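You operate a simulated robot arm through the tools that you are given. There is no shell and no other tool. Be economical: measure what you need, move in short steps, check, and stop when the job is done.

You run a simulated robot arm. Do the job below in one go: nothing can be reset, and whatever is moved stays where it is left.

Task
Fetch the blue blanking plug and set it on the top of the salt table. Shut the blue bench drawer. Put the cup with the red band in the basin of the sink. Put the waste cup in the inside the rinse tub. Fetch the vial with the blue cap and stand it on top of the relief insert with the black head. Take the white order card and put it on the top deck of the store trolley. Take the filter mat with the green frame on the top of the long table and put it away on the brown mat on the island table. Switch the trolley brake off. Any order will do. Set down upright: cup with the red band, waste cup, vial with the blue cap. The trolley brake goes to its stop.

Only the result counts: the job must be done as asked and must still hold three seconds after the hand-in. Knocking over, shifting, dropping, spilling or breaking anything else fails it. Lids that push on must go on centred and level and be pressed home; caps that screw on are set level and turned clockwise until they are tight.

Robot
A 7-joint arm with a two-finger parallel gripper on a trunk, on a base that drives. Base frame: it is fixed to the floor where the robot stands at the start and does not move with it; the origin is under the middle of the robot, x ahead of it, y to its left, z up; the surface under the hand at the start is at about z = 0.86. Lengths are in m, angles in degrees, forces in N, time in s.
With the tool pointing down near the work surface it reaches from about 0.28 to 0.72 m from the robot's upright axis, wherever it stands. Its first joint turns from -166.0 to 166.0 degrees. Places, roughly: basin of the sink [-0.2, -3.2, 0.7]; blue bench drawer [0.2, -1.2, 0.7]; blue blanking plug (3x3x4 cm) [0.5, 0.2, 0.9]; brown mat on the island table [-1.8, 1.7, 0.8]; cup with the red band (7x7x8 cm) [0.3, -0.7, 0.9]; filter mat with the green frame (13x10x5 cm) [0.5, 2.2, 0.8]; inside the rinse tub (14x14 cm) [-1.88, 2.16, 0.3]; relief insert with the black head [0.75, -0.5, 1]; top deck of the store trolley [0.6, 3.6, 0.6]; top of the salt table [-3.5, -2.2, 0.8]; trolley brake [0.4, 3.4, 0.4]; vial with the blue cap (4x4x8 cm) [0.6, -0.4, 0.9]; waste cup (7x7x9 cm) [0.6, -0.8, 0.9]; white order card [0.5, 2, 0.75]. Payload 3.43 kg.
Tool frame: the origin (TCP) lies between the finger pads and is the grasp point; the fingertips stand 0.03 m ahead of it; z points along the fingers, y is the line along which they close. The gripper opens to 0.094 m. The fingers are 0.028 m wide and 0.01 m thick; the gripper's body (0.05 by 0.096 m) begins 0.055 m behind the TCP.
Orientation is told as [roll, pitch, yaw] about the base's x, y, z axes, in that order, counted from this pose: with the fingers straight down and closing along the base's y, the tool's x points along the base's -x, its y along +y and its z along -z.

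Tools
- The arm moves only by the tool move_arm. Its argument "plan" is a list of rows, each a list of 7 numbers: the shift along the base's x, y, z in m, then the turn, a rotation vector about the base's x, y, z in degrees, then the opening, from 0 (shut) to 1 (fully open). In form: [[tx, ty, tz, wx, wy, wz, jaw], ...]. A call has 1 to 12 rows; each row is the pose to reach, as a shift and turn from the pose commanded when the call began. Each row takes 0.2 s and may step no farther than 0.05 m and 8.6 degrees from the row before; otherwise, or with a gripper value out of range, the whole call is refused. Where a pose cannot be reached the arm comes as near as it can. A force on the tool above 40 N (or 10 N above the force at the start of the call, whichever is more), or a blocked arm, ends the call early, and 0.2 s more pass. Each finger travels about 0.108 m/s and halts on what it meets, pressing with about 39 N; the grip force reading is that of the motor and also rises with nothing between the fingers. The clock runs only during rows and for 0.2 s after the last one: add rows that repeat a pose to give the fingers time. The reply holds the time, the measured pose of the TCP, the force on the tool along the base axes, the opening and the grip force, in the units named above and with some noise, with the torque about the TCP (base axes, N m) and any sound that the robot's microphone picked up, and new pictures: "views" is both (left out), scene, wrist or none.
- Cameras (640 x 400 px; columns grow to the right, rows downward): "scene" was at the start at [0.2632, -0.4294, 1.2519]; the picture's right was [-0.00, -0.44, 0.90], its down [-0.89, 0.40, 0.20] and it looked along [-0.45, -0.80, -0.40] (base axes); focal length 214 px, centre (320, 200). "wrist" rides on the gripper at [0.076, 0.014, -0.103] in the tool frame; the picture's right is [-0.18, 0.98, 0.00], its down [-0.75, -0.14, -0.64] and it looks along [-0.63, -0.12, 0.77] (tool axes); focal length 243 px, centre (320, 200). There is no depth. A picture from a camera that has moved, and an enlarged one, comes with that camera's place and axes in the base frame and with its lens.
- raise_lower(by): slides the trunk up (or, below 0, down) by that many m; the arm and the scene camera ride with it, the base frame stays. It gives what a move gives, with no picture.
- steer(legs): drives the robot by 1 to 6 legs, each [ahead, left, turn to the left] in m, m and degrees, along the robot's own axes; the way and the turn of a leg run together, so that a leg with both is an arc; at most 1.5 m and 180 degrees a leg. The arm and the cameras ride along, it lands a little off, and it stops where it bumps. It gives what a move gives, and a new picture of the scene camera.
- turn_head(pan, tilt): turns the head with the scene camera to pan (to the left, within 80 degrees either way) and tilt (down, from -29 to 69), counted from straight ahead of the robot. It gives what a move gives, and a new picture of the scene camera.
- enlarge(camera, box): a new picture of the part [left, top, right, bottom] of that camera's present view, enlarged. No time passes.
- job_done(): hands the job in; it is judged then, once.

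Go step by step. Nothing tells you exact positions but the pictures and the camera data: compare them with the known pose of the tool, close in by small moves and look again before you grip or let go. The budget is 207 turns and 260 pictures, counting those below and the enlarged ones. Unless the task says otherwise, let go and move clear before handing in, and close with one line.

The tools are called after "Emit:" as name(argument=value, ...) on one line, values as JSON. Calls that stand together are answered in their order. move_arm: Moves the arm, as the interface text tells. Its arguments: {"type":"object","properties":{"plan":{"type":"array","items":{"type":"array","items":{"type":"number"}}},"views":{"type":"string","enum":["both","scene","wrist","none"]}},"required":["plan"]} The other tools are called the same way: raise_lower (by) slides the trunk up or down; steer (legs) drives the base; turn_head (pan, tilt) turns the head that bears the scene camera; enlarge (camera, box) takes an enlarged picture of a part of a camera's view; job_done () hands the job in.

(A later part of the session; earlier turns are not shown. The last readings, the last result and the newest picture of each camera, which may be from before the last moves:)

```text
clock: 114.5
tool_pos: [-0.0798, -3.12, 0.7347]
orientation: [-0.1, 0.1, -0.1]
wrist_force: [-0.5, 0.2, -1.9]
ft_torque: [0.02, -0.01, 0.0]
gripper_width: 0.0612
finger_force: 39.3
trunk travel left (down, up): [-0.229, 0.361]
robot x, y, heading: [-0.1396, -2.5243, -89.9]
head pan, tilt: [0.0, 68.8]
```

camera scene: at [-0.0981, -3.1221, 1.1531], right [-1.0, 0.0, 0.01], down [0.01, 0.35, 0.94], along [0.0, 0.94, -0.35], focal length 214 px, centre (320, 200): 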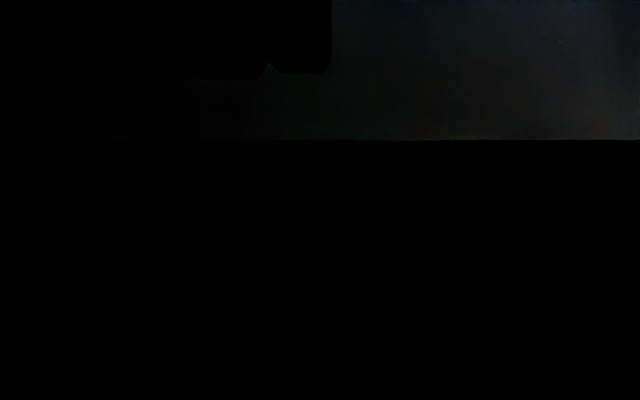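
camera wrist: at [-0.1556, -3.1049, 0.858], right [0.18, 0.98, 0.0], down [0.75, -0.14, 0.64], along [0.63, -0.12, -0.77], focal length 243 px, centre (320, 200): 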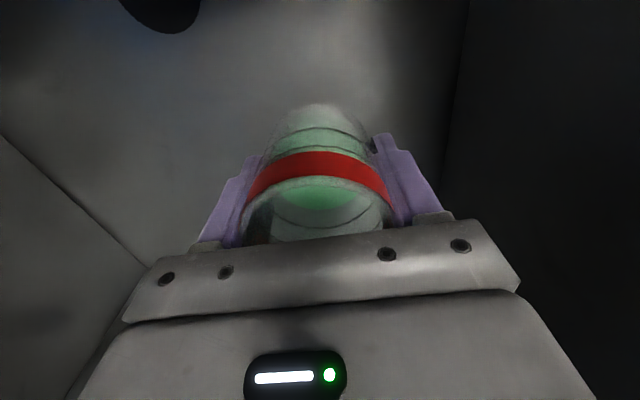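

Emit:
move_arm(plan=[[0, 0, -0.004, 0, 0, 0, 0], [0, 0, -0.008, 0, 0, 0, 0], [0, 0, -0.012, 0, 0, 0, 0]], views="none")

Emit:
move_arm(plan=[[0, 0, -0.004, 0, 0, 0, 0], [0, 0, -0.008, 0, 0, 0, 0], [0, 0, -0.012, 0, 0, 0, 0]], views="wrist")

```text
clock: 115.3
tool_pos: [-0.0791, -3.1214, 0.7235]
orientation: [-0.1, 0.2, 0.0]
wrist_force: [0.6, -0.3, -1.2]
ft_torque: [0.01, -0.04, 0.01]
gripper_width: 0.0612
finger_force: 38.7
trunk travel left (down, up): [-0.229, 0.361]
robot x, y, heading: [-0.1427, -2.5256, -89.7]
head pan, tilt: [0.0, 68.8]
```

```text
clock: 116.1
tool_pos: [-0.0793, -3.1201, 0.7121]
orientation: [-0.1, 0.2, 0.1]
wrist_force: [-0.2, 0.1, -1.5]
ft_torque: [0.0, -0.03, 0.0]
gripper_width: 0.0612
finger_force: 38.8
trunk travel left (down, up): [-0.229, 0.361]
robot x, y, heading: [-0.1392, -2.5221, -89.8]
head pan, tilt: [0.0, 68.8]
camera wrist: at [-0.1555, -3.105, 0.8135], right [0.18, 0.98, 0.0], down [0.75, -0.14, 0.64], along [0.63, -0.12, -0.77], focal length 243 px, centre (320, 200)
```

wrist: 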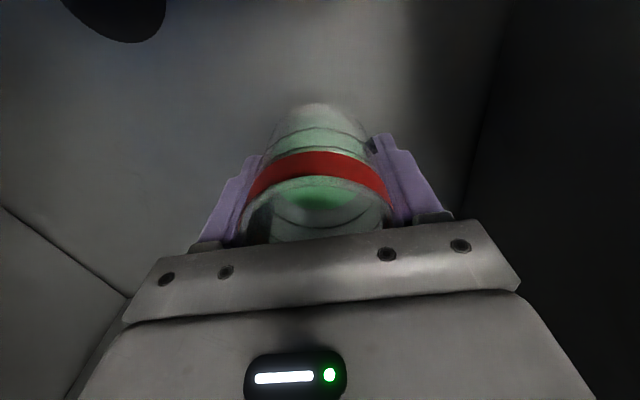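

Emit:
move_arm(plan=[[0, 0, -0.004, 0, 0, 0, 0], [0, 0, -0.008, 0, 0, 0, 0], [0, 0, -0.012, 0, 0, 0, 0]], views="none")

Emit:
move_arm(plan=[[0, 0, -0.004, 0, 0, 0, 0], [0, 0, -0.008, 0, 0, 0, 0]], views="none")

Emit:
move_arm(plan=[[0, 0, -0.004, 0, 0, 0, 0], [0, 0, -0.008, 0, 0, 0, 0]], views="wrist")

```text
clock: 116.9
tool_pos: [-0.08, -3.1202, 0.7006]
orientation: [-0.1, 0.1, 0.0]
wrist_force: [0.8, -0.2, -1.8]
ft_torque: [0.02, 0.04, -0.02]
gripper_width: 0.0616
finger_force: 38.8
trunk travel left (down, up): [-0.229, 0.361]
robot x, y, heading: [-0.1402, -2.5259, -90.0]
head pan, tilt: [0.0, 68.8]
```

```text
clock: 117.5
tool_pos: [-0.0806, -3.1204, 0.6948]
orientation: [-0.3, 0.1, -0.1]
wrist_force: [-0.9, 4.4, 24.5]
ft_torque: [0.74, -0.11, 0.05]
gripper_width: 0.0612
finger_force: 39.0
trunk travel left (down, up): [-0.229, 0.361]
robot x, y, heading: [-0.1384, -2.5251, -89.8]
head pan, tilt: [0.0, 68.8]
```

```text
clock: 117.9
tool_pos: [-0.081, -3.1226, 0.6939]
orientation: [-0.4, 0.0, -0.1]
wrist_force: [-1.6, 5.1, 24.6]
ft_torque: [0.82, 0.04, 0.01]
gripper_width: 0.061
finger_force: 39.2
trunk travel left (down, up): [-0.229, 0.361]
robot x, y, heading: [-0.1353, -2.5279, -89.9]
head pan, tilt: [0.0, 68.8]
stopped in row 1: the force on the tool passed its limit at 45 N (the readings are from after the stop); the commanded pose is now the measured one
camera wrist: at [-0.1563, -3.1057, 0.7963], right [0.19, 0.98, -0.01], down [0.75, -0.14, 0.64], along [0.63, -0.12, -0.77], focal length 243 px, centre (320, 200)
```

wrist: 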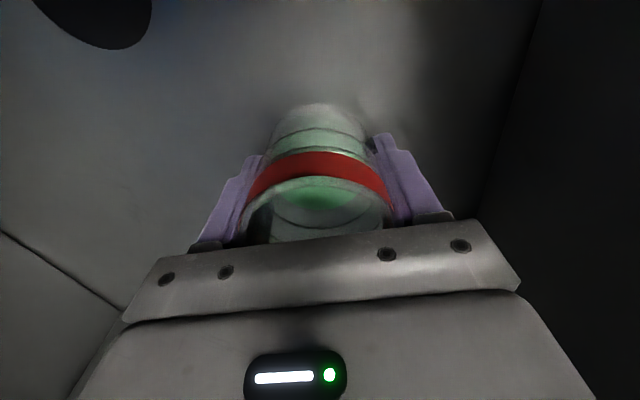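

The cup's on the basin floor. Ease the load and release.

Emit:
move_arm(plan=[[0, 0, 0.002, 0.3, 0, 0, 0], [0, 0, 0.002, 0.3, 0, 0, 0]], views="none")

Emit:
move_arm(plan=[[0, 0, 0.001, 0, 0, 0, 0.7], [0, 0, 0.001, 0, 0, 0, 0.8], [0, 0, 0.001, 0, 0, 0, 0.95], [0, 0, 0.001, 0, 0, 0, 0.95]], views="wrist")

```text
clock: 118.5
tool_pos: [-0.0792, -3.1212, 0.6932]
orientation: [0.0, 0.1, -0.1]
wrist_force: [-3.4, 0.6, 21.3]
ft_torque: [0.15, 0.09, -0.01]
gripper_width: 0.0614
finger_force: 38.9
trunk travel left (down, up): [-0.229, 0.361]
robot x, y, heading: [-0.1395, -2.5287, -90.0]
head pan, tilt: [0.0, 68.8]
```

```text
clock: 119.5
tool_pos: [-0.0786, -3.1223, 0.695]
orientation: [0.1, 0.1, -0.1]
wrist_force: [-0.3, 0.0, 1.0]
ft_torque: [0.01, -0.01, 0.02]
gripper_width: 0.0892
finger_force: 0.1
trunk travel left (down, up): [-0.229, 0.361]
robot x, y, heading: [-0.1377, -2.5237, -89.6]
head pan, tilt: [0.0, 68.8]
camera wrist: at [-0.1552, -3.1075, 0.7964], right [0.19, 0.98, 0.0], down [0.75, -0.14, 0.64], along [0.63, -0.12, -0.77], focal length 243 px, centre (320, 200)
```

wrist: 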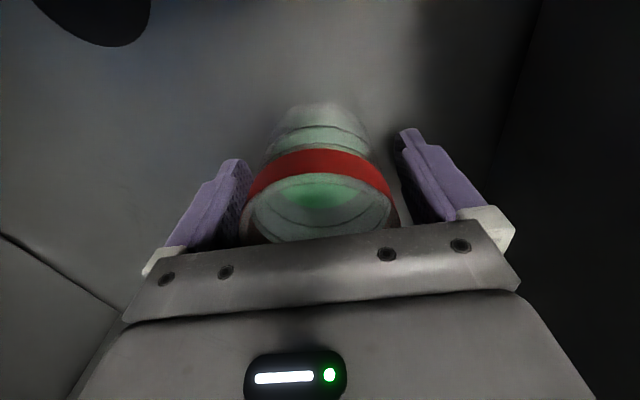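

Cup stands upright in the basin. Rising straight out.

Emit:
move_arm(plan=[[0, 0, 0.03, 0, 0, 0, 0.95], [0, 0, 0.07, 0, 0, 0, 0.95], [0, 0, 0.11, 0, 0, 0, 0.95], [0, 0, 0.155, 0, 0, 0, 0.95], [0, 0, 0.2, 0, 0, 0, 0.95], [0, 0, 0.245, 0, 0, 0, 0.95], [0, 0, 0.29, 0, 0, 0, 0.95], [0, 0, 0.335, 0, 0, 0, 0.95], [0, 0.02, 0.375, 0, 0, 0, 0.95]], views="wrist")

Emit:
steer(legs=[[-0.6, 0, 0]])

```text
clock: 121.5
tool_pos: [-0.0815, -3.0969, 1.0722]
orientation: [0.1, 0.1, -0.2]
wrist_force: [-0.3, -0.4, -0.1]
ft_torque: [0.0, 0.02, 0.01]
gripper_width: 0.0893
finger_force: 0.1
trunk travel left (down, up): [-0.229, 0.361]
robot x, y, heading: [-0.1358, -2.5249, -89.6]
head pan, tilt: [0.0, 68.8]
camera wrist: at [-0.1585, -3.0818, 1.1745], right [0.19, 0.98, 0.0], down [0.75, -0.14, 0.64], along [0.63, -0.12, -0.77], focal length 243 px, centre (320, 200)
```

wrist: 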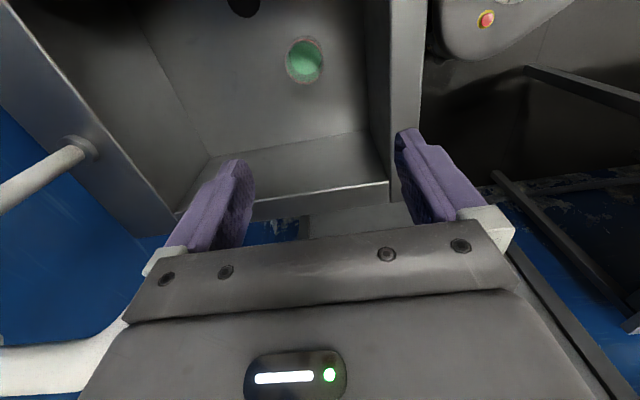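

```text
clock: 125.0
tool_pos: [-0.0849, -2.4757, 1.0717]
orientation: [0.1, 0.1, -0.2]
wrist_force: [-0.3, -0.1, 0.0]
ft_torque: [0.0, -0.01, 0.02]
gripper_width: 0.0892
finger_force: 0.1
trunk travel left (down, up): [-0.229, 0.361]
robot x, y, heading: [-0.137, -1.903, -90.4]
head pan, tilt: [0.0, 68.8]
camera scene: at [-0.0729, -2.4751, 1.1458], right [-0.01, -1.0, 0.0], down [-0.36, 0.0, 0.93], along [-0.93, 0.01, -0.36], focal length 214 px, centre (320, 200)
```

scene: 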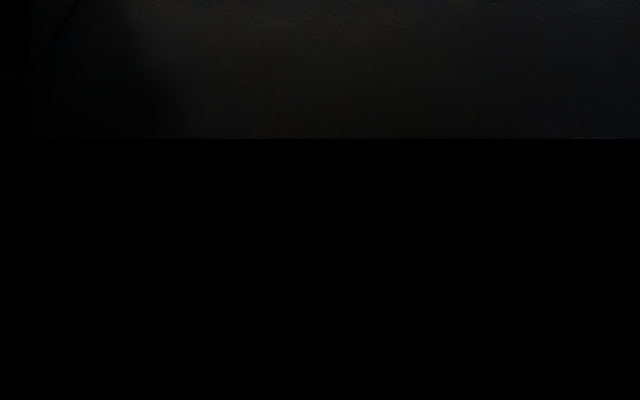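

Driving back to the bench for the waste cup, resetting the tool yaw on the way.

Emit:
move_arm(plan=[[0, 0.03, 0.01, 0, 0, -8.3, 1], [0, 0.06, 0.02, 0, 0, -16.6, 1], [0, 0.08, 0.03, 0, 0, -24.9, 1], [0, 0.1, 0.04, 0, 0, -33.2, 1], [0, 0.1, 0.05, 0, 0, -41.5, 1], [0, 0.1, 0.06, 0, 0, -49.8, 1], [0, 0.1, 0.07, 0, 0, -58.1, 1], [0, 0.1, 0.08, 0, 0, -66.4, 1], [0, 0.1, 0.08, 0, 0, -74.7, 1], [0, 0.1, 0.08, 0, 0, -83, 1], [0, 0.1, 0.08, 0, 0, -90, 1]], views="none")

Emit:
steer(legs=[[-0.6, -0.35, 0], [-0.55, 0, 0], [0, 0, 90]])

Emit:
turn_head(pan=0, tilt=-29)

```text
clock: 127.4
tool_pos: [-0.0848, -2.3749, 1.1523]
orientation: [0.0, 0.1, -90.5]
wrist_force: [0.0, -0.6, 0.0]
ft_torque: [-0.01, 0.0, -0.04]
gripper_width: 0.0939
finger_force: 0.1
trunk travel left (down, up): [-0.229, 0.361]
robot x, y, heading: [-0.1387, -1.9014, -90.3]
head pan, tilt: [0.0, 68.8]
```

```text
clock: 137.8
tool_pos: [0.0005, -0.6813, 1.1527]
orientation: [0.1, 0.0, 1.6]
wrist_force: [0.1, 1.0, 0.7]
ft_torque: [-0.01, -0.01, 0.01]
gripper_width: 0.0941
finger_force: 0.0
trunk travel left (down, up): [-0.229, 0.361]
robot x, y, heading: [-0.4705, -0.7513, 2.2]
head pan, tilt: [0.0, 68.8]
camera scene: at [0.0117, -0.6805, 1.2262], right [0.03, -1.0, 0.0], down [-0.36, -0.01, 0.93], along [-0.93, -0.03, -0.36], focal length 214 px, centre (320, 200)
```

scene: 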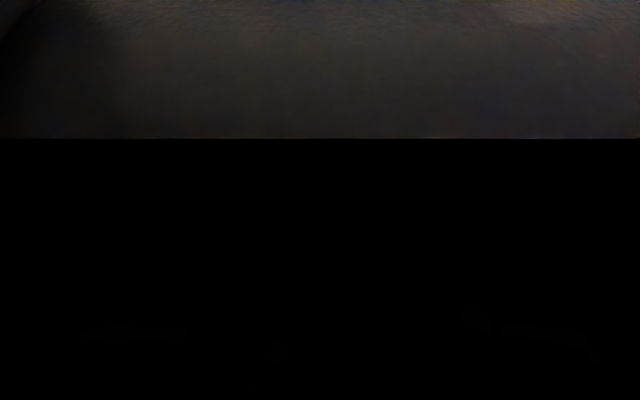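

```text
clock: 139.6
tool_pos: [-0.0001, -0.6813, 1.1517]
orientation: [0.2, 0.1, 1.7]
wrist_force: [0.2, -0.1, -0.1]
ft_torque: [-0.01, 0.03, 0.02]
gripper_width: 0.0941
finger_force: 0.0
trunk travel left (down, up): [-0.229, 0.361]
robot x, y, heading: [-0.4707, -0.7473, 1.9]
head pan, tilt: [0.0, -28.6]
camera scene: at [0.1515, -0.6765, 1.2148], right [0.03, -1.0, 0.0], down [-0.88, -0.02, -0.48], along [0.48, 0.01, -0.88], focal length 214 px, centre (320, 200)
```

scene: 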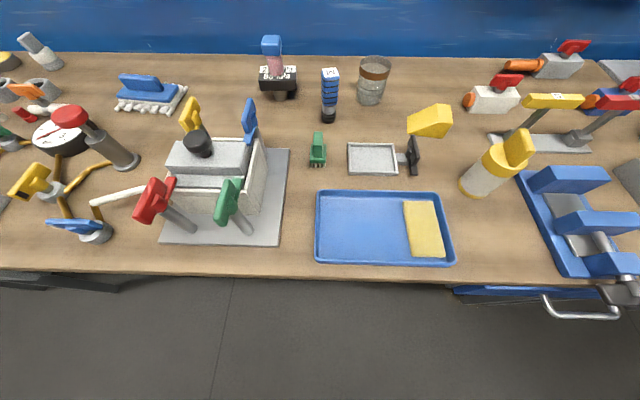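

Good view: the vial stands on the insert, waste cup beside the blue "M" tool. Drive up to it.

Emit:
turn_head(pan=0, tilt=69)

Emit:
steer(legs=[[0.45, -0.02, -2]])

```text
clock: 141.3
tool_pos: [-0.0005, -0.6818, 1.1536]
orientation: [0.1, 0.1, 1.6]
wrist_force: [0.6, -0.3, 0.3]
ft_torque: [-0.02, 0.02, -0.01]
gripper_width: 0.0941
finger_force: 0.1
trunk travel left (down, up): [-0.229, 0.361]
robot x, y, heading: [-0.4704, -0.7513, 2.0]
head pan, tilt: [0.0, 68.8]
camera scene: at [0.0118, -0.6806, 1.2261], right [0.03, -1.0, 0.0], down [-0.36, -0.01, 0.93], along [-0.93, -0.03, -0.36], focal length 214 px, centre (320, 200)
```

scene: 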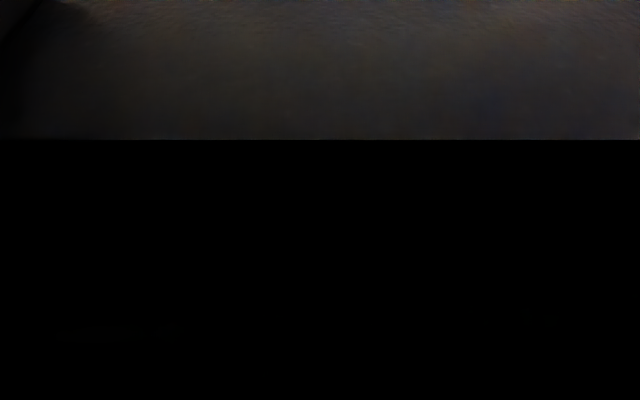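

```text
clock: 144.0
tool_pos: [0.447, -0.7149, 1.1521]
orientation: [0.2, 0.1, -0.8]
wrist_force: [0.6, 0.1, -0.2]
ft_torque: [0.04, 0.0, 0.02]
gripper_width: 0.0939
finger_force: 0.1
trunk travel left (down, up): [-0.229, 0.361]
robot x, y, heading: [-0.0255, -0.7649, -0.6]
head pan, tilt: [0.0, 68.8]
camera scene: at [0.4589, -0.716, 1.226], right [-0.01, -1.0, 0.0], down [-0.36, 0.0, 0.93], along [-0.93, 0.01, -0.36], focal length 214 px, centre (320, 200)
```

scene: 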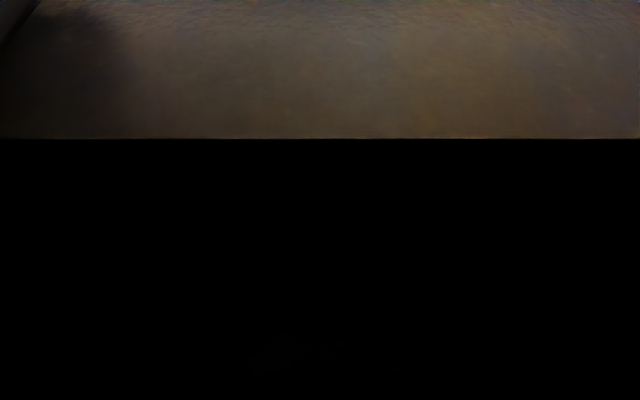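

Emit:
move_arm(plan=[[0.045, -0.015, 0, 0, 0, 0, 1], [0.09, -0.03, 0, 0, 0, 0, 1], [0.135, -0.045, 0, 0, 0, 0, 1], [0.165, -0.06, -0.02, 0, 0, 0, 1], [0.185, -0.066, -0.06, 0, 0, 0, 1], [0.192, -0.066, -0.09, 0, 0, 0, 1]], views="wrist")

```text
clock: 145.4
tool_pos: [0.6387, -0.7833, 1.0587]
orientation: [0.2, 0.1, -0.9]
wrist_force: [0.0, -0.1, -0.2]
ft_torque: [0.0, 0.03, 0.0]
gripper_width: 0.0944
finger_force: 0.0
trunk travel left (down, up): [-0.229, 0.361]
robot x, y, heading: [-0.0287, -0.7656, -0.6]
head pan, tilt: [0.0, 68.8]
camera wrist: at [0.5642, -0.7655, 1.1606], right [0.2, 0.98, 0.0], down [0.75, -0.15, 0.64], along [0.63, -0.13, -0.77], focal length 243 px, centre (320, 200)
```

wrist: 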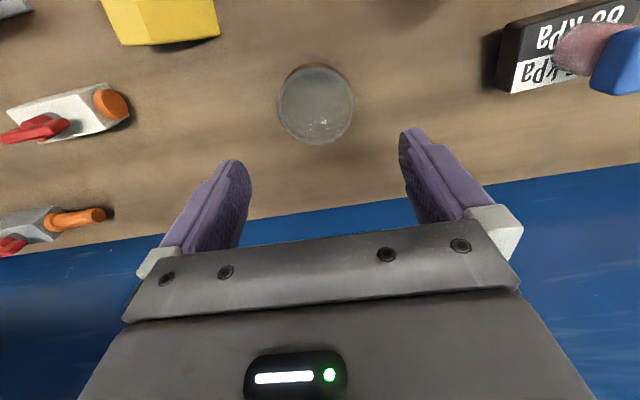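

Centred. Descend and grip.

Emit:
move_arm(plan=[[-0.002, 0, -0.04, 0, 0, 0, 1], [-0.002, 0, -0.08, 0, 0, 0, 1], [-0.002, 0, -0.12, 0, 0, 0, 1], [-0.002, 0, -0.15, 0, 0, 0, 1], [-0.002, 0, -0.15, 0, 0, 0, 0.7], [-0.002, 0, -0.15, 0, 0, 0, 0.3], [-0.002, 0, -0.15, 0, 0, 0, 0], [-0.002, 0, -0.15, 0, 0, 0, 0]], views="wrist")

```text
clock: 147.2
tool_pos: [0.6345, -0.7849, 0.9107]
orientation: [0.1, 0.2, -0.8]
wrist_force: [0.1, 0.8, 0.0]
ft_torque: [0.0, -0.01, -0.01]
gripper_width: 0.0673
finger_force: 39.0
trunk travel left (down, up): [-0.229, 0.361]
robot x, y, heading: [-0.0274, -0.7652, -0.6]
head pan, tilt: [0.0, 68.8]
camera wrist: at [0.5594, -0.7688, 1.0143], right [0.2, 0.98, 0.0], down [0.75, -0.15, 0.64], along [0.63, -0.13, -0.77], focal length 243 px, centre (320, 200)
```

wrist: 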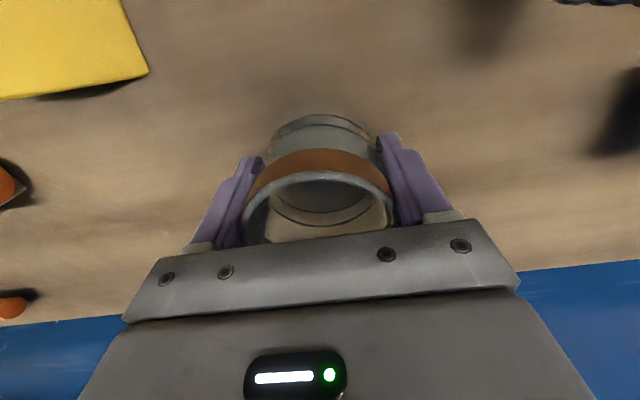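

Gripped. Lift, retract, back away and turn toward the island.

Emit:
move_arm(plan=[[0, 0, 0.04, 0, 0, 0, 0], [0, 0, 0.08, 0, 0, 0, 0], [0, 0, 0.12, 0, 0, 0, 0], [0, 0, 0.16, 0, 0, 0, 0], [0, 0, 0.2, 0, 0, 0, 0], [-0.045, 0, 0.22, 0, 0, 0, 0], [-0.09, 0, 0.22, 0, 0, 0, 0], [-0.135, 0, 0.22, 0, 0, 0, 0], [-0.18, 0, 0.22, 0, 0, 0, 0]], views="none")

Emit:
steer(legs=[[-0.65, 0, 0], [0, 0, 115]])

Emit:
turn_head(pan=0, tilt=-29)

```text
clock: 149.2
tool_pos: [0.4586, -0.7799, 1.1366]
orientation: [0.1, -0.1, -0.7]
wrist_force: [0.1, -0.3, -1.7]
ft_torque: [0.03, 0.02, 0.02]
gripper_width: 0.0678
finger_force: 38.8
trunk travel left (down, up): [-0.229, 0.361]
robot x, y, heading: [-0.0258, -0.7652, -0.7]
head pan, tilt: [0.0, 68.8]
```

```text
clock: 157.6
tool_pos: [-0.8667, -0.3117, 1.1341]
orientation: [0.0, 0.2, 114.1]
wrist_force: [-0.5, -0.5, -1.3]
ft_torque: [-0.01, 0.01, -0.01]
gripper_width: 0.0676
finger_force: 39.1
trunk travel left (down, up): [-0.229, 0.361]
robot x, y, heading: [-0.6772, -0.7607, 114.2]
head pan, tilt: [0.0, 68.8]
camera scene: at [-0.8687, -0.3019, 1.2086], right [0.91, 0.41, 0.0], down [0.15, -0.33, 0.93], along [0.38, -0.85, -0.36], focal length 214 px, centre (320, 200)
```

scene: 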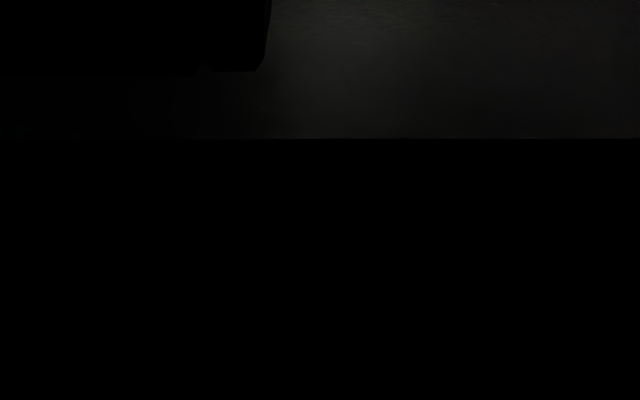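

```text
clock: 159.3
tool_pos: [-0.8666, -0.312, 1.1341]
orientation: [0.2, 0.1, 114.1]
wrist_force: [1.0, 0.4, -2.6]
ft_torque: [0.0, -0.03, 0.01]
gripper_width: 0.0678
finger_force: 38.8
trunk travel left (down, up): [-0.229, 0.361]
robot x, y, heading: [-0.6731, -0.7617, 114.3]
head pan, tilt: [0.0, -28.6]
camera scene: at [-0.9259, -0.1743, 1.1972], right [0.91, 0.41, 0.0], down [0.36, -0.8, -0.48], along [-0.2, 0.43, -0.88], focal length 214 px, centre (320, 200)
```

scene: 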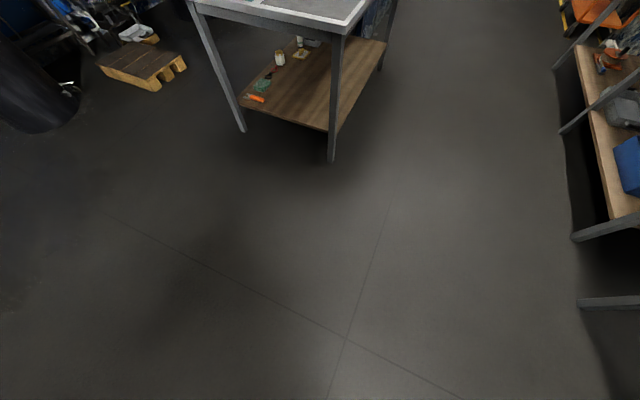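

The island table spans x -2.0…-1.25, y 0.73…~2.0. I'll drive up the aisle to its far end to find the rinse tub.

Emit:
steer(legs=[[0, 0, -24], [1.3, 0, 0], [1.0, 0, 0], [0, 0, 70]])

```text
clock: 174.9
tool_pos: [-1.076, 1.7555, 1.1345]
orientation: [0.1, 0.0, 155.5]
wrist_force: [0.2, 0.4, -1.9]
ft_torque: [-0.03, -0.02, 0.0]
gripper_width: 0.0675
finger_force: 38.6
trunk travel left (down, up): [-0.229, 0.361]
robot x, y, heading: [-0.6387, 1.5446, 155.4]
head pan, tilt: [0.0, -28.6]
camera scene: at [-1.2109, 1.8185, 1.1972], right [0.42, 0.91, 0.0], down [0.8, -0.37, -0.48], along [-0.43, 0.2, -0.88], focal length 214 px, centre (320, 200)
```

scene: 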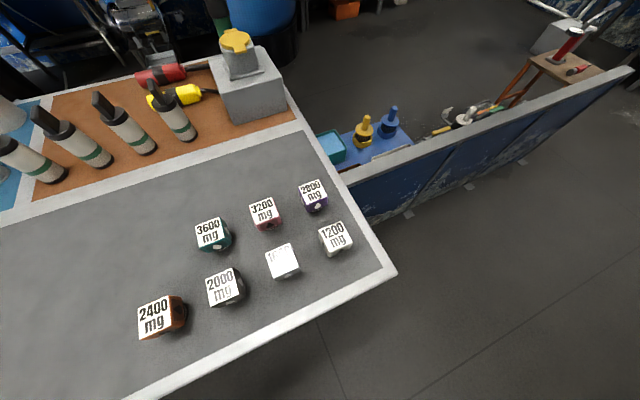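

The cyan tub is behind a partition at x≈-1.5, so it must be reached from the west side of the island. Driving around the south end.

Emit:
steer(legs=[[0, 0, -65], [-1.45, 0, 0], [0, 1.5, 0], [0, 0.35, 0]])

```text
clock: 194.0
tool_pos: [-2.4725, 0.5978, 1.1343]
orientation: [0.0, 0.1, 88.1]
wrist_force: [0.5, 0.8, -2.5]
ft_torque: [-0.01, 0.0, 0.04]
gripper_width: 0.0674
finger_force: 39.0
trunk travel left (down, up): [-0.229, 0.361]
robot x, y, heading: [-2.4917, 0.1137, 88.5]
head pan, tilt: [0.0, -28.6]
camera scene: at [-2.4663, 0.7488, 1.1973], right [1.0, -0.03, 0.0], down [-0.03, -0.88, -0.48], along [0.01, 0.48, -0.88], focal length 214 px, centre (320, 200)
```

scene: 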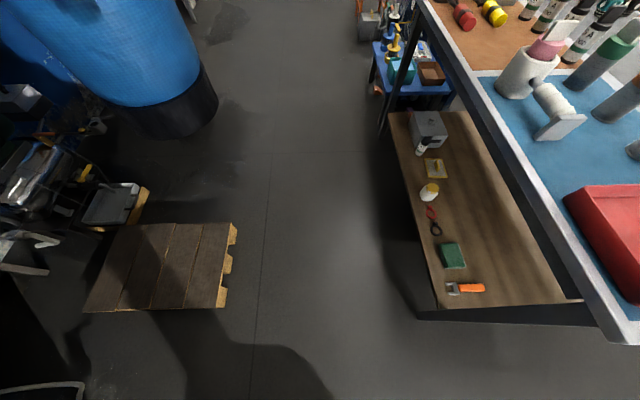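

The cyan tub on a low blue stand is at ≈(-1.88,2.17). Drive north up the west aisle and turn to face it.

Emit:
steer(legs=[[1.4, 0, 0], [0.62, 0, 0], [0, 0, -88]])

```text
clock: 207.4
tool_pos: [-1.9324, 2.0455, 1.1348]
orientation: [0.1, 0.1, 0.0]
wrist_force: [0.5, 0.2, -2.1]
ft_torque: [0.0, 0.04, 0.02]
gripper_width: 0.0677
finger_force: 39.0
trunk travel left (down, up): [-0.229, 0.361]
robot x, y, heading: [-2.4159, 2.0533, 0.1]
head pan, tilt: [0.0, -28.6]
camera scene: at [-1.7805, 2.0452, 1.1973], right [0.0, -1.0, 0.0], down [-0.88, 0.0, -0.48], along [0.48, 0.0, -0.88], focal length 214 px, centre (320, 200)
```

scene: 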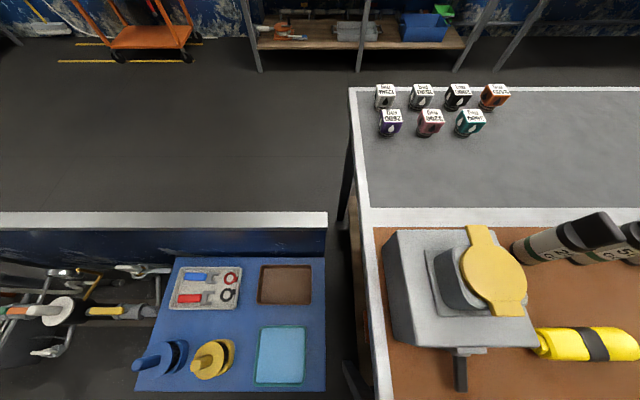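

Tub centre ≈(-1.885,2.172), rim likely ≈0.38. I'll strafe to line up, tuck the head and lower the trunk.

Emit:
turn_head(pan=0, tilt=69)

Emit:
steer(legs=[[0.03, 0.12, 0]])

Emit:
raise_lower(by=-0.225)

Emit:
move_arm(plan=[[0, 0, -0.05, 0, 0, 0, 0], [0, 0, -0.1, 0, 0, 0, 0], [0, 0, -0.15, 0, 0, 0, 0]], views="wrist")

```text
clock: 209.2
tool_pos: [-1.933, 2.0457, 1.1348]
orientation: [0.1, 0.0, 0.0]
wrist_force: [0.3, -0.4, -2.3]
ft_torque: [-0.01, 0.02, 0.01]
gripper_width: 0.0676
finger_force: 39.1
trunk travel left (down, up): [-0.229, 0.361]
robot x, y, heading: [-2.4202, 2.049, -0.1]
head pan, tilt: [0.0, 68.8]
camera scene: at [-1.9204, 2.0453, 1.2086], right [0.0, -1.0, 0.0], down [-0.36, 0.0, 0.93], along [-0.93, 0.0, -0.36], focal length 214 px, centre (320, 200)
```

scene: 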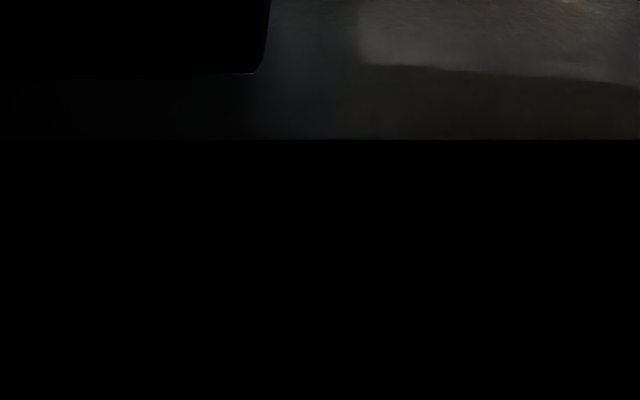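

```text
clock: 210.4
tool_pos: [-1.9022, 2.1655, 1.1343]
orientation: [0.0, 0.1, 0.1]
wrist_force: [0.1, 0.1, -2.3]
ft_torque: [-0.03, -0.02, -0.01]
gripper_width: 0.0676
finger_force: 38.9
trunk travel left (down, up): [-0.229, 0.361]
robot x, y, heading: [-2.3904, 2.1682, 0.2]
head pan, tilt: [0.0, 68.8]
camera scene: at [-1.89, 2.1658, 1.2085], right [0.0, -1.0, 0.0], down [-0.36, 0.0, 0.93], along [-0.93, 0.0, -0.36], focal length 214 px, centre (320, 200)
```

scene: 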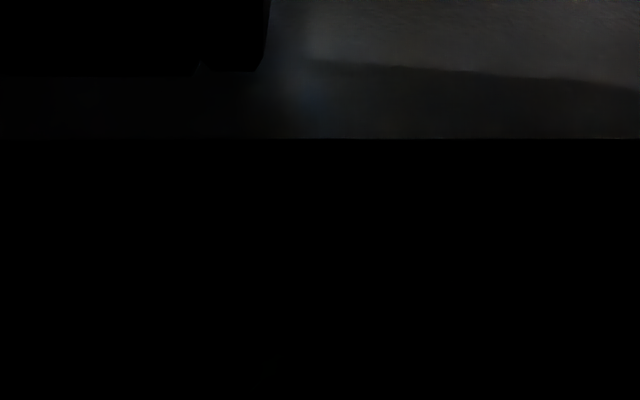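

```text
clock: 212.8
tool_pos: [-1.9017, 2.1637, 0.9089]
orientation: [0.2, 0.1, 0.2]
wrist_force: [-0.1, -0.3, -2.7]
ft_torque: [-0.02, 0.0, 0.01]
gripper_width: 0.0679
finger_force: 38.7
trunk travel left (down, up): [-0.004, 0.586]
robot x, y, heading: [-2.3884, 2.1708, 0.2]
head pan, tilt: [0.0, 68.8]
```

```text
clock: 213.6
tool_pos: [-1.9025, 2.1606, 0.7582]
orientation: [0.1, 0.1, 0.1]
wrist_force: [-0.1, 0.7, -1.3]
ft_torque: [0.0, -0.01, -0.03]
gripper_width: 0.0675
finger_force: 39.4
trunk travel left (down, up): [-0.004, 0.586]
robot x, y, heading: [-2.386, 2.1746, 0.2]
head pan, tilt: [0.0, 68.8]
camera wrist: at [-1.9784, 2.1745, 0.8602], right [0.18, 0.98, 0.0], down [0.75, -0.14, 0.64], along [0.63, -0.12, -0.77], focal length 243 px, centre (320, 200)
```

wrist: 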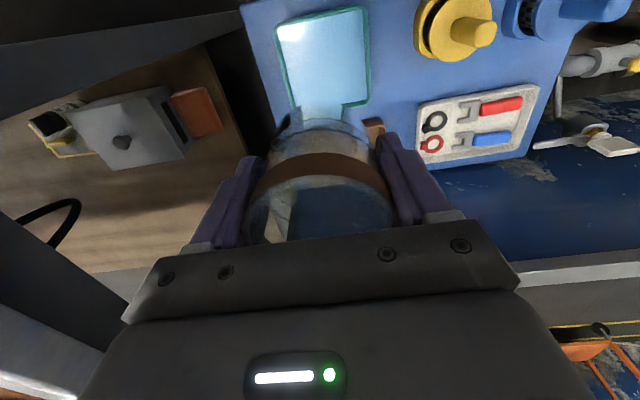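

Tub centre ≈(-1.878,2.168). Shift and descend.

Emit:
move_arm(plan=[[0.015, 0.004, -0.04, 0, 0, 0, 0], [0.025, 0.007, -0.08, 0, 0, 0, 0], [0.025, 0.007, -0.13, 0, 0, 0, 0], [0.025, 0.007, -0.18, 0, 0, 0, 0], [0.025, 0.007, -0.23, 0, 0, 0, 0]], views="wrist")

```text
clock: 214.8
tool_pos: [-1.8774, 2.1712, 0.5287]
orientation: [0.0, 0.0, 0.2]
wrist_force: [-0.1, -0.4, -1.8]
ft_torque: [-0.01, -0.01, 0.04]
gripper_width: 0.0677
finger_force: 38.5
trunk travel left (down, up): [-0.004, 0.586]
robot x, y, heading: [-2.3909, 2.171, 0.1]
head pan, tilt: [0.0, 68.8]
camera wrist: at [-1.9526, 2.1849, 0.6308], right [0.18, 0.98, 0.0], down [0.75, -0.14, 0.64], along [0.63, -0.12, -0.77], focal length 243 px, centre (320, 200)
```

wrist: 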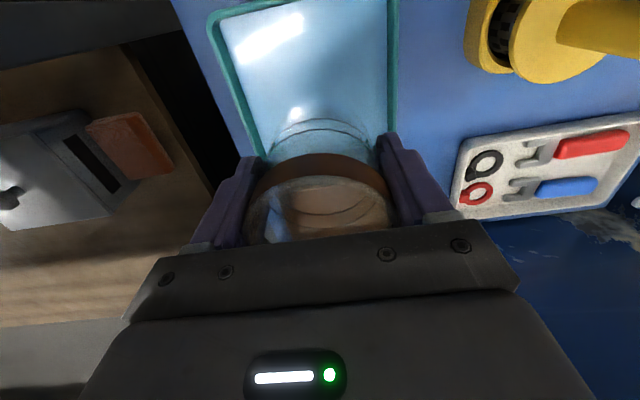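

Emit:
move_arm(plan=[[0.003, -0.006, -0.04, 0, 0, 0, 0], [0.003, -0.006, -0.08, 0, 0, 0, 0], [0.003, -0.006, -0.11, 0, 0, 0, 0]], views="wrist")

```text
clock: 215.6
tool_pos: [-1.8751, 2.1675, 0.4196]
orientation: [0.0, 0.1, 0.1]
wrist_force: [-0.1, -0.1, -1.8]
ft_torque: [0.01, 0.02, 0.01]
gripper_width: 0.0676
finger_force: 39.5
trunk travel left (down, up): [-0.004, 0.586]
robot x, y, heading: [-2.388, 2.1692, 0.4]
head pan, tilt: [0.0, 68.8]
camera wrist: at [-1.952, 2.1821, 0.5215], right [0.18, 0.98, 0.0], down [0.75, -0.14, 0.64], along [0.63, -0.12, -0.77], focal length 243 px, centre (320, 200)
```

wrist: 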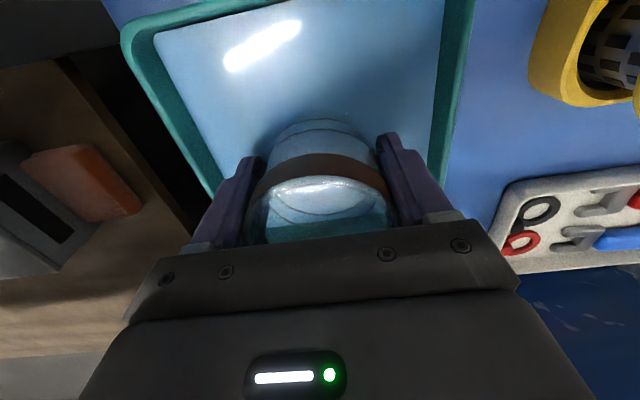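

Emit:
move_arm(plan=[[0, -0.002, -0.02, 0, 0, 0, 0], [0, -0.002, -0.035, 0, 0, 0, 0], [0, -0.002, -0.045, 0, 0, 0, 0]], views="none")

Emit:
move_arm(plan=[[0, 0, -0.004, 0, 0, 0, 0], [0, 0, -0.008, 0, 0, 0, 0], [0, 0, -0.012, 0, 0, 0, 0]], views="none")

Emit:
move_arm(plan=[[0, 0, -0.004, 0, 0, 0, 0], [0, 0, -0.008, 0, 0, 0, 0]], views="wrist")

```text
clock: 216.4
tool_pos: [-1.8754, 2.1622, 0.3754]
orientation: [0.1, 0.1, 0.0]
wrist_force: [-0.9, -0.5, -1.8]
ft_torque: [0.0, 0.01, -0.04]
gripper_width: 0.0676
finger_force: 39.0
trunk travel left (down, up): [-0.004, 0.586]
robot x, y, heading: [-2.3915, 2.1726, -0.2]
head pan, tilt: [0.0, 68.8]
```

```text
clock: 217.2
tool_pos: [-1.8742, 2.1627, 0.3624]
orientation: [0.2, 0.1, 0.1]
wrist_force: [1.2, -0.4, -2.1]
ft_torque: [-0.01, 0.01, 0.01]
gripper_width: 0.0674
finger_force: 39.1
trunk travel left (down, up): [-0.004, 0.586]
robot x, y, heading: [-2.3879, 2.1714, 0.4]
head pan, tilt: [0.0, 68.8]
```

```text
clock: 217.8
tool_pos: [-1.8721, 2.1627, 0.3559]
orientation: [0.1, -0.2, 0.2]
wrist_force: [-0.8, 5.7, 30.7]
ft_torque: [-0.22, -0.1, 0.08]
gripper_width: 0.0681
finger_force: 39.2
trunk travel left (down, up): [-0.004, 0.586]
robot x, y, heading: [-2.3886, 2.1736, 0.3]
head pan, tilt: [0.0, 68.8]
camera wrist: at [-1.9495, 2.1782, 0.4579], right [0.18, 0.98, 0.0], down [0.75, -0.14, 0.64], along [0.63, -0.12, -0.76], focal length 243 px, centre (320, 200)
```

wrist: 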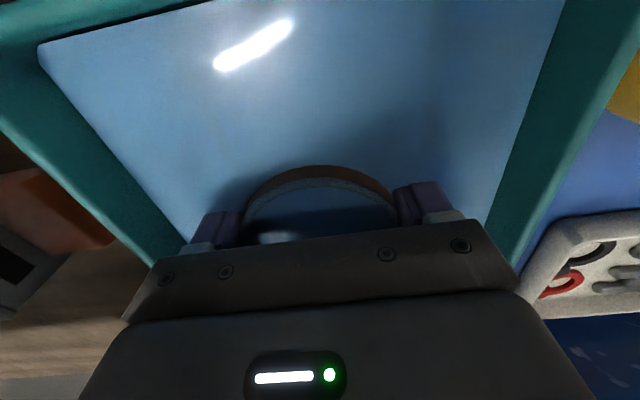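

Contact on the tub floor (there is water). Ease and release.

Emit:
move_arm(plan=[[0, 0, 0.003, 0, 0, 0, 0], [0, 0, 0.003, 0, 0, 0, 0]], views="none")

Emit:
move_arm(plan=[[0, 0, 0.002, 0, 0, 0, 0.75], [0, 0, 0.002, 0, 0, 0, 0.85], [0, 0, 0.002, 0, 0, 0, 0.95], [0, 0, 0.002, 0, 0, 0, 0.95]], views="wrist")

```text
clock: 218.4
tool_pos: [-1.8761, 2.1624, 0.3562]
orientation: [0.1, 0.2, -0.1]
wrist_force: [1.2, 0.0, 2.5]
ft_torque: [-0.04, -0.18, -0.02]
gripper_width: 0.0678
finger_force: 39.0
trunk travel left (down, up): [-0.004, 0.586]
robot x, y, heading: [-2.3899, 2.1703, 0.2]
head pan, tilt: [0.0, 68.8]
```

```text
clock: 219.4
tool_pos: [-1.8747, 2.1647, 0.3593]
orientation: [0.1, 0.1, 0.1]
wrist_force: [0.5, 1.0, 0.4]
ft_torque: [-0.02, -0.01, 0.0]
gripper_width: 0.0892
finger_force: 0.1
trunk travel left (down, up): [-0.004, 0.586]
robot x, y, heading: [-2.39, 2.1739, 0.2]
head pan, tilt: [0.0, 68.8]
camera wrist: at [-1.9501, 2.1788, 0.4613], right [0.18, 0.98, 0.0], down [0.75, -0.14, 0.64], along [0.63, -0.12, -0.77], focal length 243 px, centre (320, 200)
```

wrist: 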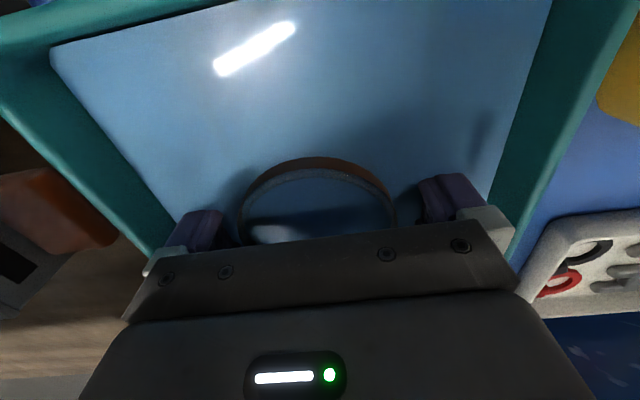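

Emit:
move_arm(plan=[[0, 0, 0.03, 0, 0, 0, 0.95], [0, 0, 0.07, 0, 0, 0, 0.95], [0, 0, 0.115, 0, 0, 0, 0.95], [0, 0, 0.16, 0, 0, 0, 0.95], [0, 0, 0.205, 0, 0, 0, 0.95], [0, 0, 0.25, 0, 0, 0, 0.95], [0, 0, 0.295, 0, 0, 0, 0.95], [0, 0, 0.34, 0, 0, 0, 0.95], [-0.02, 0, 0.385, 0, 0, 0, 0.95], [-0.04, 0, 0.43, 0, 0, 0, 0.95]], views="wrist")

Emit:
raise_lower(by=0.35)

Emit:
turn_head(pan=0, tilt=-29)

```text
clock: 221.6
tool_pos: [-1.919, 2.1651, 0.7927]
orientation: [0.1, 0.1, 0.1]
wrist_force: [0.5, 0.2, 0.0]
ft_torque: [0.02, 0.03, 0.02]
gripper_width: 0.0891
finger_force: 0.1
trunk travel left (down, up): [-0.004, 0.586]
robot x, y, heading: [-2.3942, 2.1701, 0.1]
head pan, tilt: [0.0, 68.8]
camera wrist: at [-1.9943, 2.1798, 0.8935], right [0.18, 0.98, 0.0], down [0.76, -0.14, 0.64], along [0.63, -0.12, -0.77], focal length 243 px, centre (320, 200)
```

wrist: 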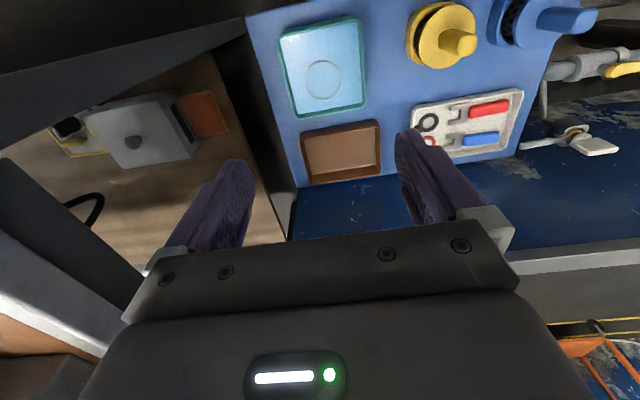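

```text
clock: 225.0
tool_pos: [-1.9187, 2.1639, 1.1393]
orientation: [0.1, 0.1, 0.2]
wrist_force: [-0.1, 0.1, -0.4]
ft_torque: [0.02, 0.0, 0.01]
gripper_width: 0.0895
finger_force: 0.0
trunk travel left (down, up): [-0.354, 0.236]
robot x, y, heading: [-2.3898, 2.1701, -0.1]
head pan, tilt: [0.0, 68.8]
```

```text
clock: 226.7
tool_pos: [-1.9171, 2.1647, 1.1423]
orientation: [0.0, 0.2, 0.2]
wrist_force: [-0.2, -0.2, -0.1]
ft_torque: [0.01, 0.01, 0.02]
gripper_width: 0.0891
finger_force: 0.0
trunk travel left (down, up): [-0.354, 0.236]
robot x, y, heading: [-2.3881, 2.1685, 0.2]
head pan, tilt: [0.0, -28.6]
camera scene: at [-1.7661, 2.1654, 1.2036], right [0.0, -1.0, 0.0], down [-0.88, 0.0, -0.48], along [0.48, 0.0, -0.88], focal length 214 px, centre (320, 200)
```

scene: 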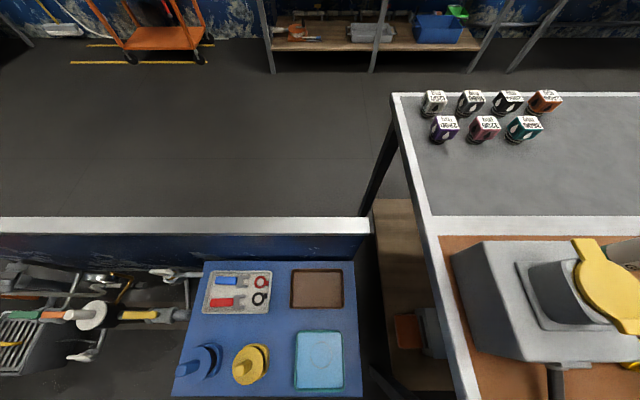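

The waste cup stands in the tub. While here, I'll look over the brown mat on the island for free space.

Emit:
steer(legs=[[-0.15, -0.5, 0]])

```text
clock: 229.8
tool_pos: [-2.0629, 1.6532, 1.1414]
orientation: [0.1, 0.1, 0.0]
wrist_force: [-0.6, -0.9, -0.1]
ft_torque: [0.06, 0.03, -0.01]
gripper_width: 0.0895
finger_force: 0.2
trunk travel left (down, up): [-0.354, 0.236]
robot x, y, heading: [-2.5341, 1.6616, 0.3]
head pan, tilt: [0.0, -28.6]
camera scene: at [-1.9104, 1.6531, 1.2037], right [0.0, -1.0, 0.0], down [-0.88, 0.0, -0.48], along [0.48, 0.0, -0.88], focal length 214 px, centre (320, 200)
```

scene: 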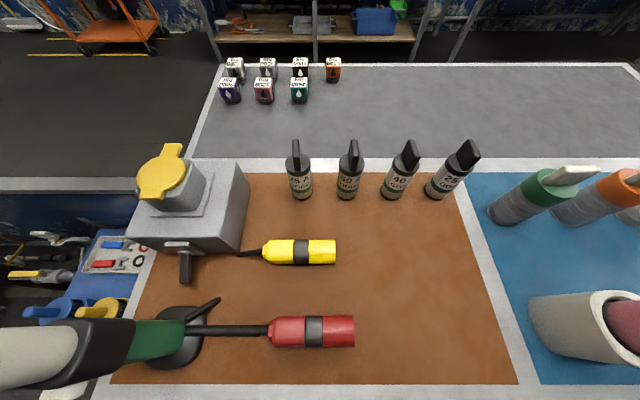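

The mat's free area is around (-1.85,1.47). Now drive around to the long table for the filter mat and the card.

Emit:
steer(legs=[[-0.15, 0, 0], [0, -1.5, 0], [1.5, 0, 0], [0.72, 0, 0], [0, 1.5, 0], [0, 0.4, 0]])

```text
clock: 233.8
tool_pos: [-2.2134, 1.2758, 1.1419]
orientation: [0.2, 0.0, 0.9]
wrist_force: [0.9, -1.1, -0.1]
ft_torque: [0.02, 0.05, -0.03]
gripper_width: 0.0893
finger_force: 0.0
trunk travel left (down, up): [-0.354, 0.236]
robot x, y, heading: [-2.6797, 1.2747, 0.7]
head pan, tilt: [0.0, -28.6]
stopped in leg 2: the robot was blocked; the commanded pose is now the measured one
camera scene: at [-2.0617, 1.2789, 1.2047], right [0.01, -1.0, 0.0], down [-0.88, -0.01, -0.48], along [0.48, 0.01, -0.88], focal length 214 px, centre (320, 200)
```

scene: 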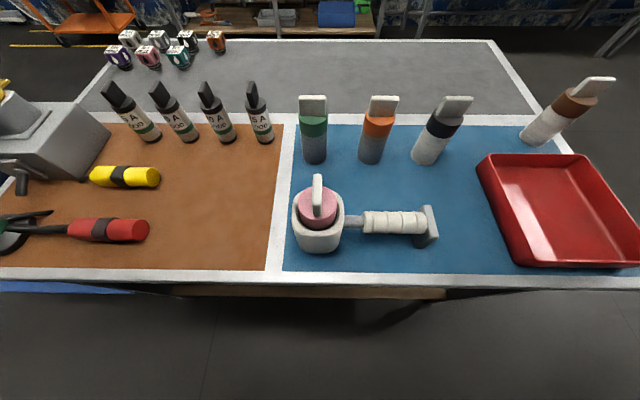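

The pallet's edge blocked me; I'll shift ahead (east) and continue south with the arm raised.

Emit:
move_arm(plan=[[-0.03, 0, 0.03, 0, 0, 0, 1], [-0.06, 0, 0.06, 0, 0, 0, 1], [-0.09, 0, 0.09, 0, 0, 0, 1]], views="none")

Emit:
steer(legs=[[0, 0.05, 0], [0.22, 0, 0], [0, -1.15, 0], [1.5, 0, 0], [0.5, 0, 0]])

```text
clock: 234.6
tool_pos: [-2.3072, 1.2766, 1.2347]
orientation: [0.2, 0.0, 0.9]
wrist_force: [-0.2, 0.0, -0.2]
ft_torque: [0.01, -0.07, -0.01]
gripper_width: 0.0942
finger_force: 0.1
trunk travel left (down, up): [-0.354, 0.236]
robot x, y, heading: [-2.6817, 1.2789, 1.0]
head pan, tilt: [0.0, -28.6]
```

```text
clock: 252.1
tool_pos: [-0.0146, 0.275, 1.2326]
orientation: [0.1, 0.2, 3.3]
wrist_force: [-0.4, -0.1, -0.5]
ft_torque: [0.05, 0.01, 0.03]
gripper_width: 0.0939
finger_force: 0.1
trunk travel left (down, up): [-0.354, 0.236]
robot x, y, heading: [-0.3906, 0.2616, 3.3]
head pan, tilt: [0.0, -28.6]
camera scene: at [0.1379, 0.2829, 1.2953], right [0.06, -1.0, 0.0], down [-0.88, -0.05, -0.48], along [0.48, 0.03, -0.88], focal length 214 px, centre (320, 200)
```

scene: 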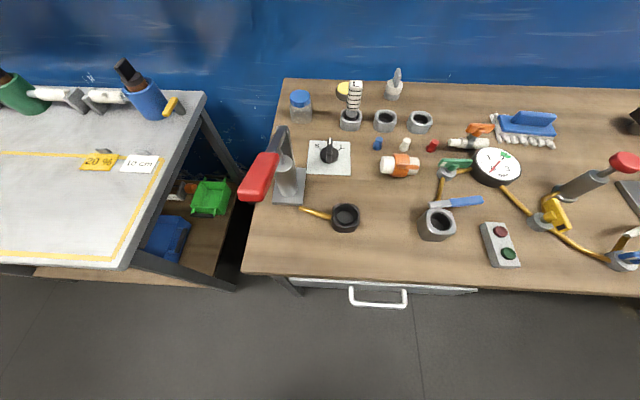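

I'm right beside the blue plug (≈0.541,0.157), so I'll fetch it now. Driving closer.

Emit:
turn_head(pan=0, tilt=69)

Emit:
steer(legs=[[0.33, -0.11, -3.3]])

Emit:
move_arm(plan=[[0.05, 0, 0, 0, 0, 0, 1], [0.1, 0, 0, 0, 0, 0, 1], [0.14, 0, -0.03, 0, 0, 0, 1], [0.18, 0, -0.06, 0, 0, 0, 1]], views="wrist")

```text
clock: 253.8
tool_pos: [-0.0144, 0.2738, 1.2331]
orientation: [0.1, 0.1, 3.2]
wrist_force: [0.2, 0.1, -0.2]
ft_torque: [0.01, 0.03, 0.01]
gripper_width: 0.094
finger_force: 0.1
trunk travel left (down, up): [-0.354, 0.236]
robot x, y, heading: [-0.3926, 0.26, 3.4]
head pan, tilt: [0.0, 68.8]
camera scene: at [-0.0025, 0.2749, 1.3068], right [0.06, -1.0, 0.0], down [-0.36, -0.02, 0.93], along [-0.93, -0.05, -0.36], focal length 214 px, centre (320, 200)
```

scene: 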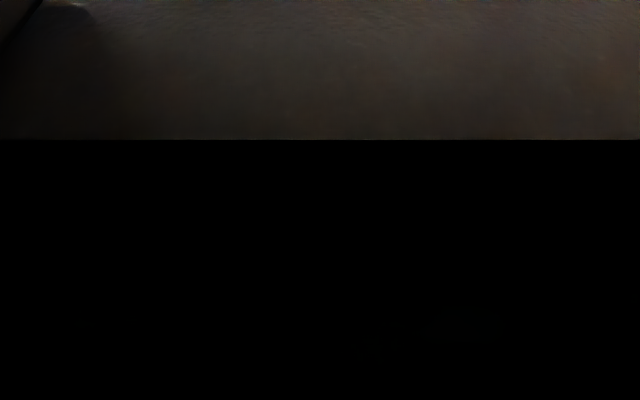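

```text
clock: 256.1
tool_pos: [0.3166, 0.1559, 1.2324]
orientation: [0.2, 0.1, 0.3]
wrist_force: [0.3, -0.4, 0.2]
ft_torque: [0.01, 0.0, -0.01]
gripper_width: 0.0938
finger_force: 0.1
trunk travel left (down, up): [-0.354, 0.236]
robot x, y, heading: [-0.0635, 0.1613, 0.1]
head pan, tilt: [0.0, 68.8]
camera scene: at [0.3284, 0.1558, 1.3065], right [0.0, -1.0, 0.0], down [-0.36, 0.0, 0.93], along [-0.93, 0.0, -0.36], focal length 214 px, centre (320, 200)
```

scene: 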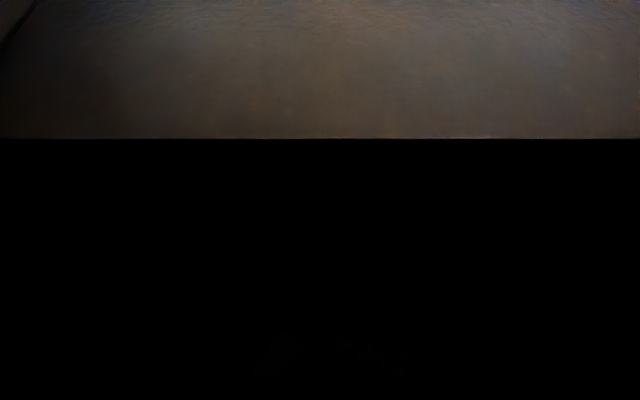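

```text
clock: 257.1
tool_pos: [0.4975, 0.1557, 1.1749]
orientation: [0.0, 0.2, 0.2]
wrist_force: [0.1, -0.6, -0.1]
ft_torque: [0.04, 0.03, 0.01]
gripper_width: 0.094
finger_force: 0.1
trunk travel left (down, up): [-0.354, 0.236]
robot x, y, heading: [-0.0615, 0.1637, 0.0]
head pan, tilt: [0.0, 68.8]
camera wrist: at [0.4215, 0.1701, 1.2766], right [0.18, 0.98, 0.0], down [0.76, -0.14, 0.64], along [0.63, -0.11, -0.77], focal length 243 px, centre (320, 200)
```

wrist: 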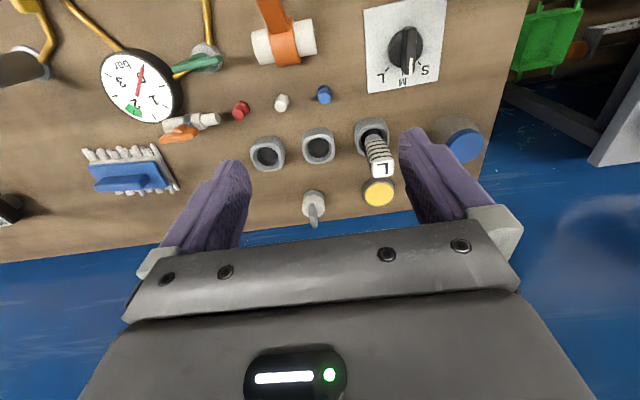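

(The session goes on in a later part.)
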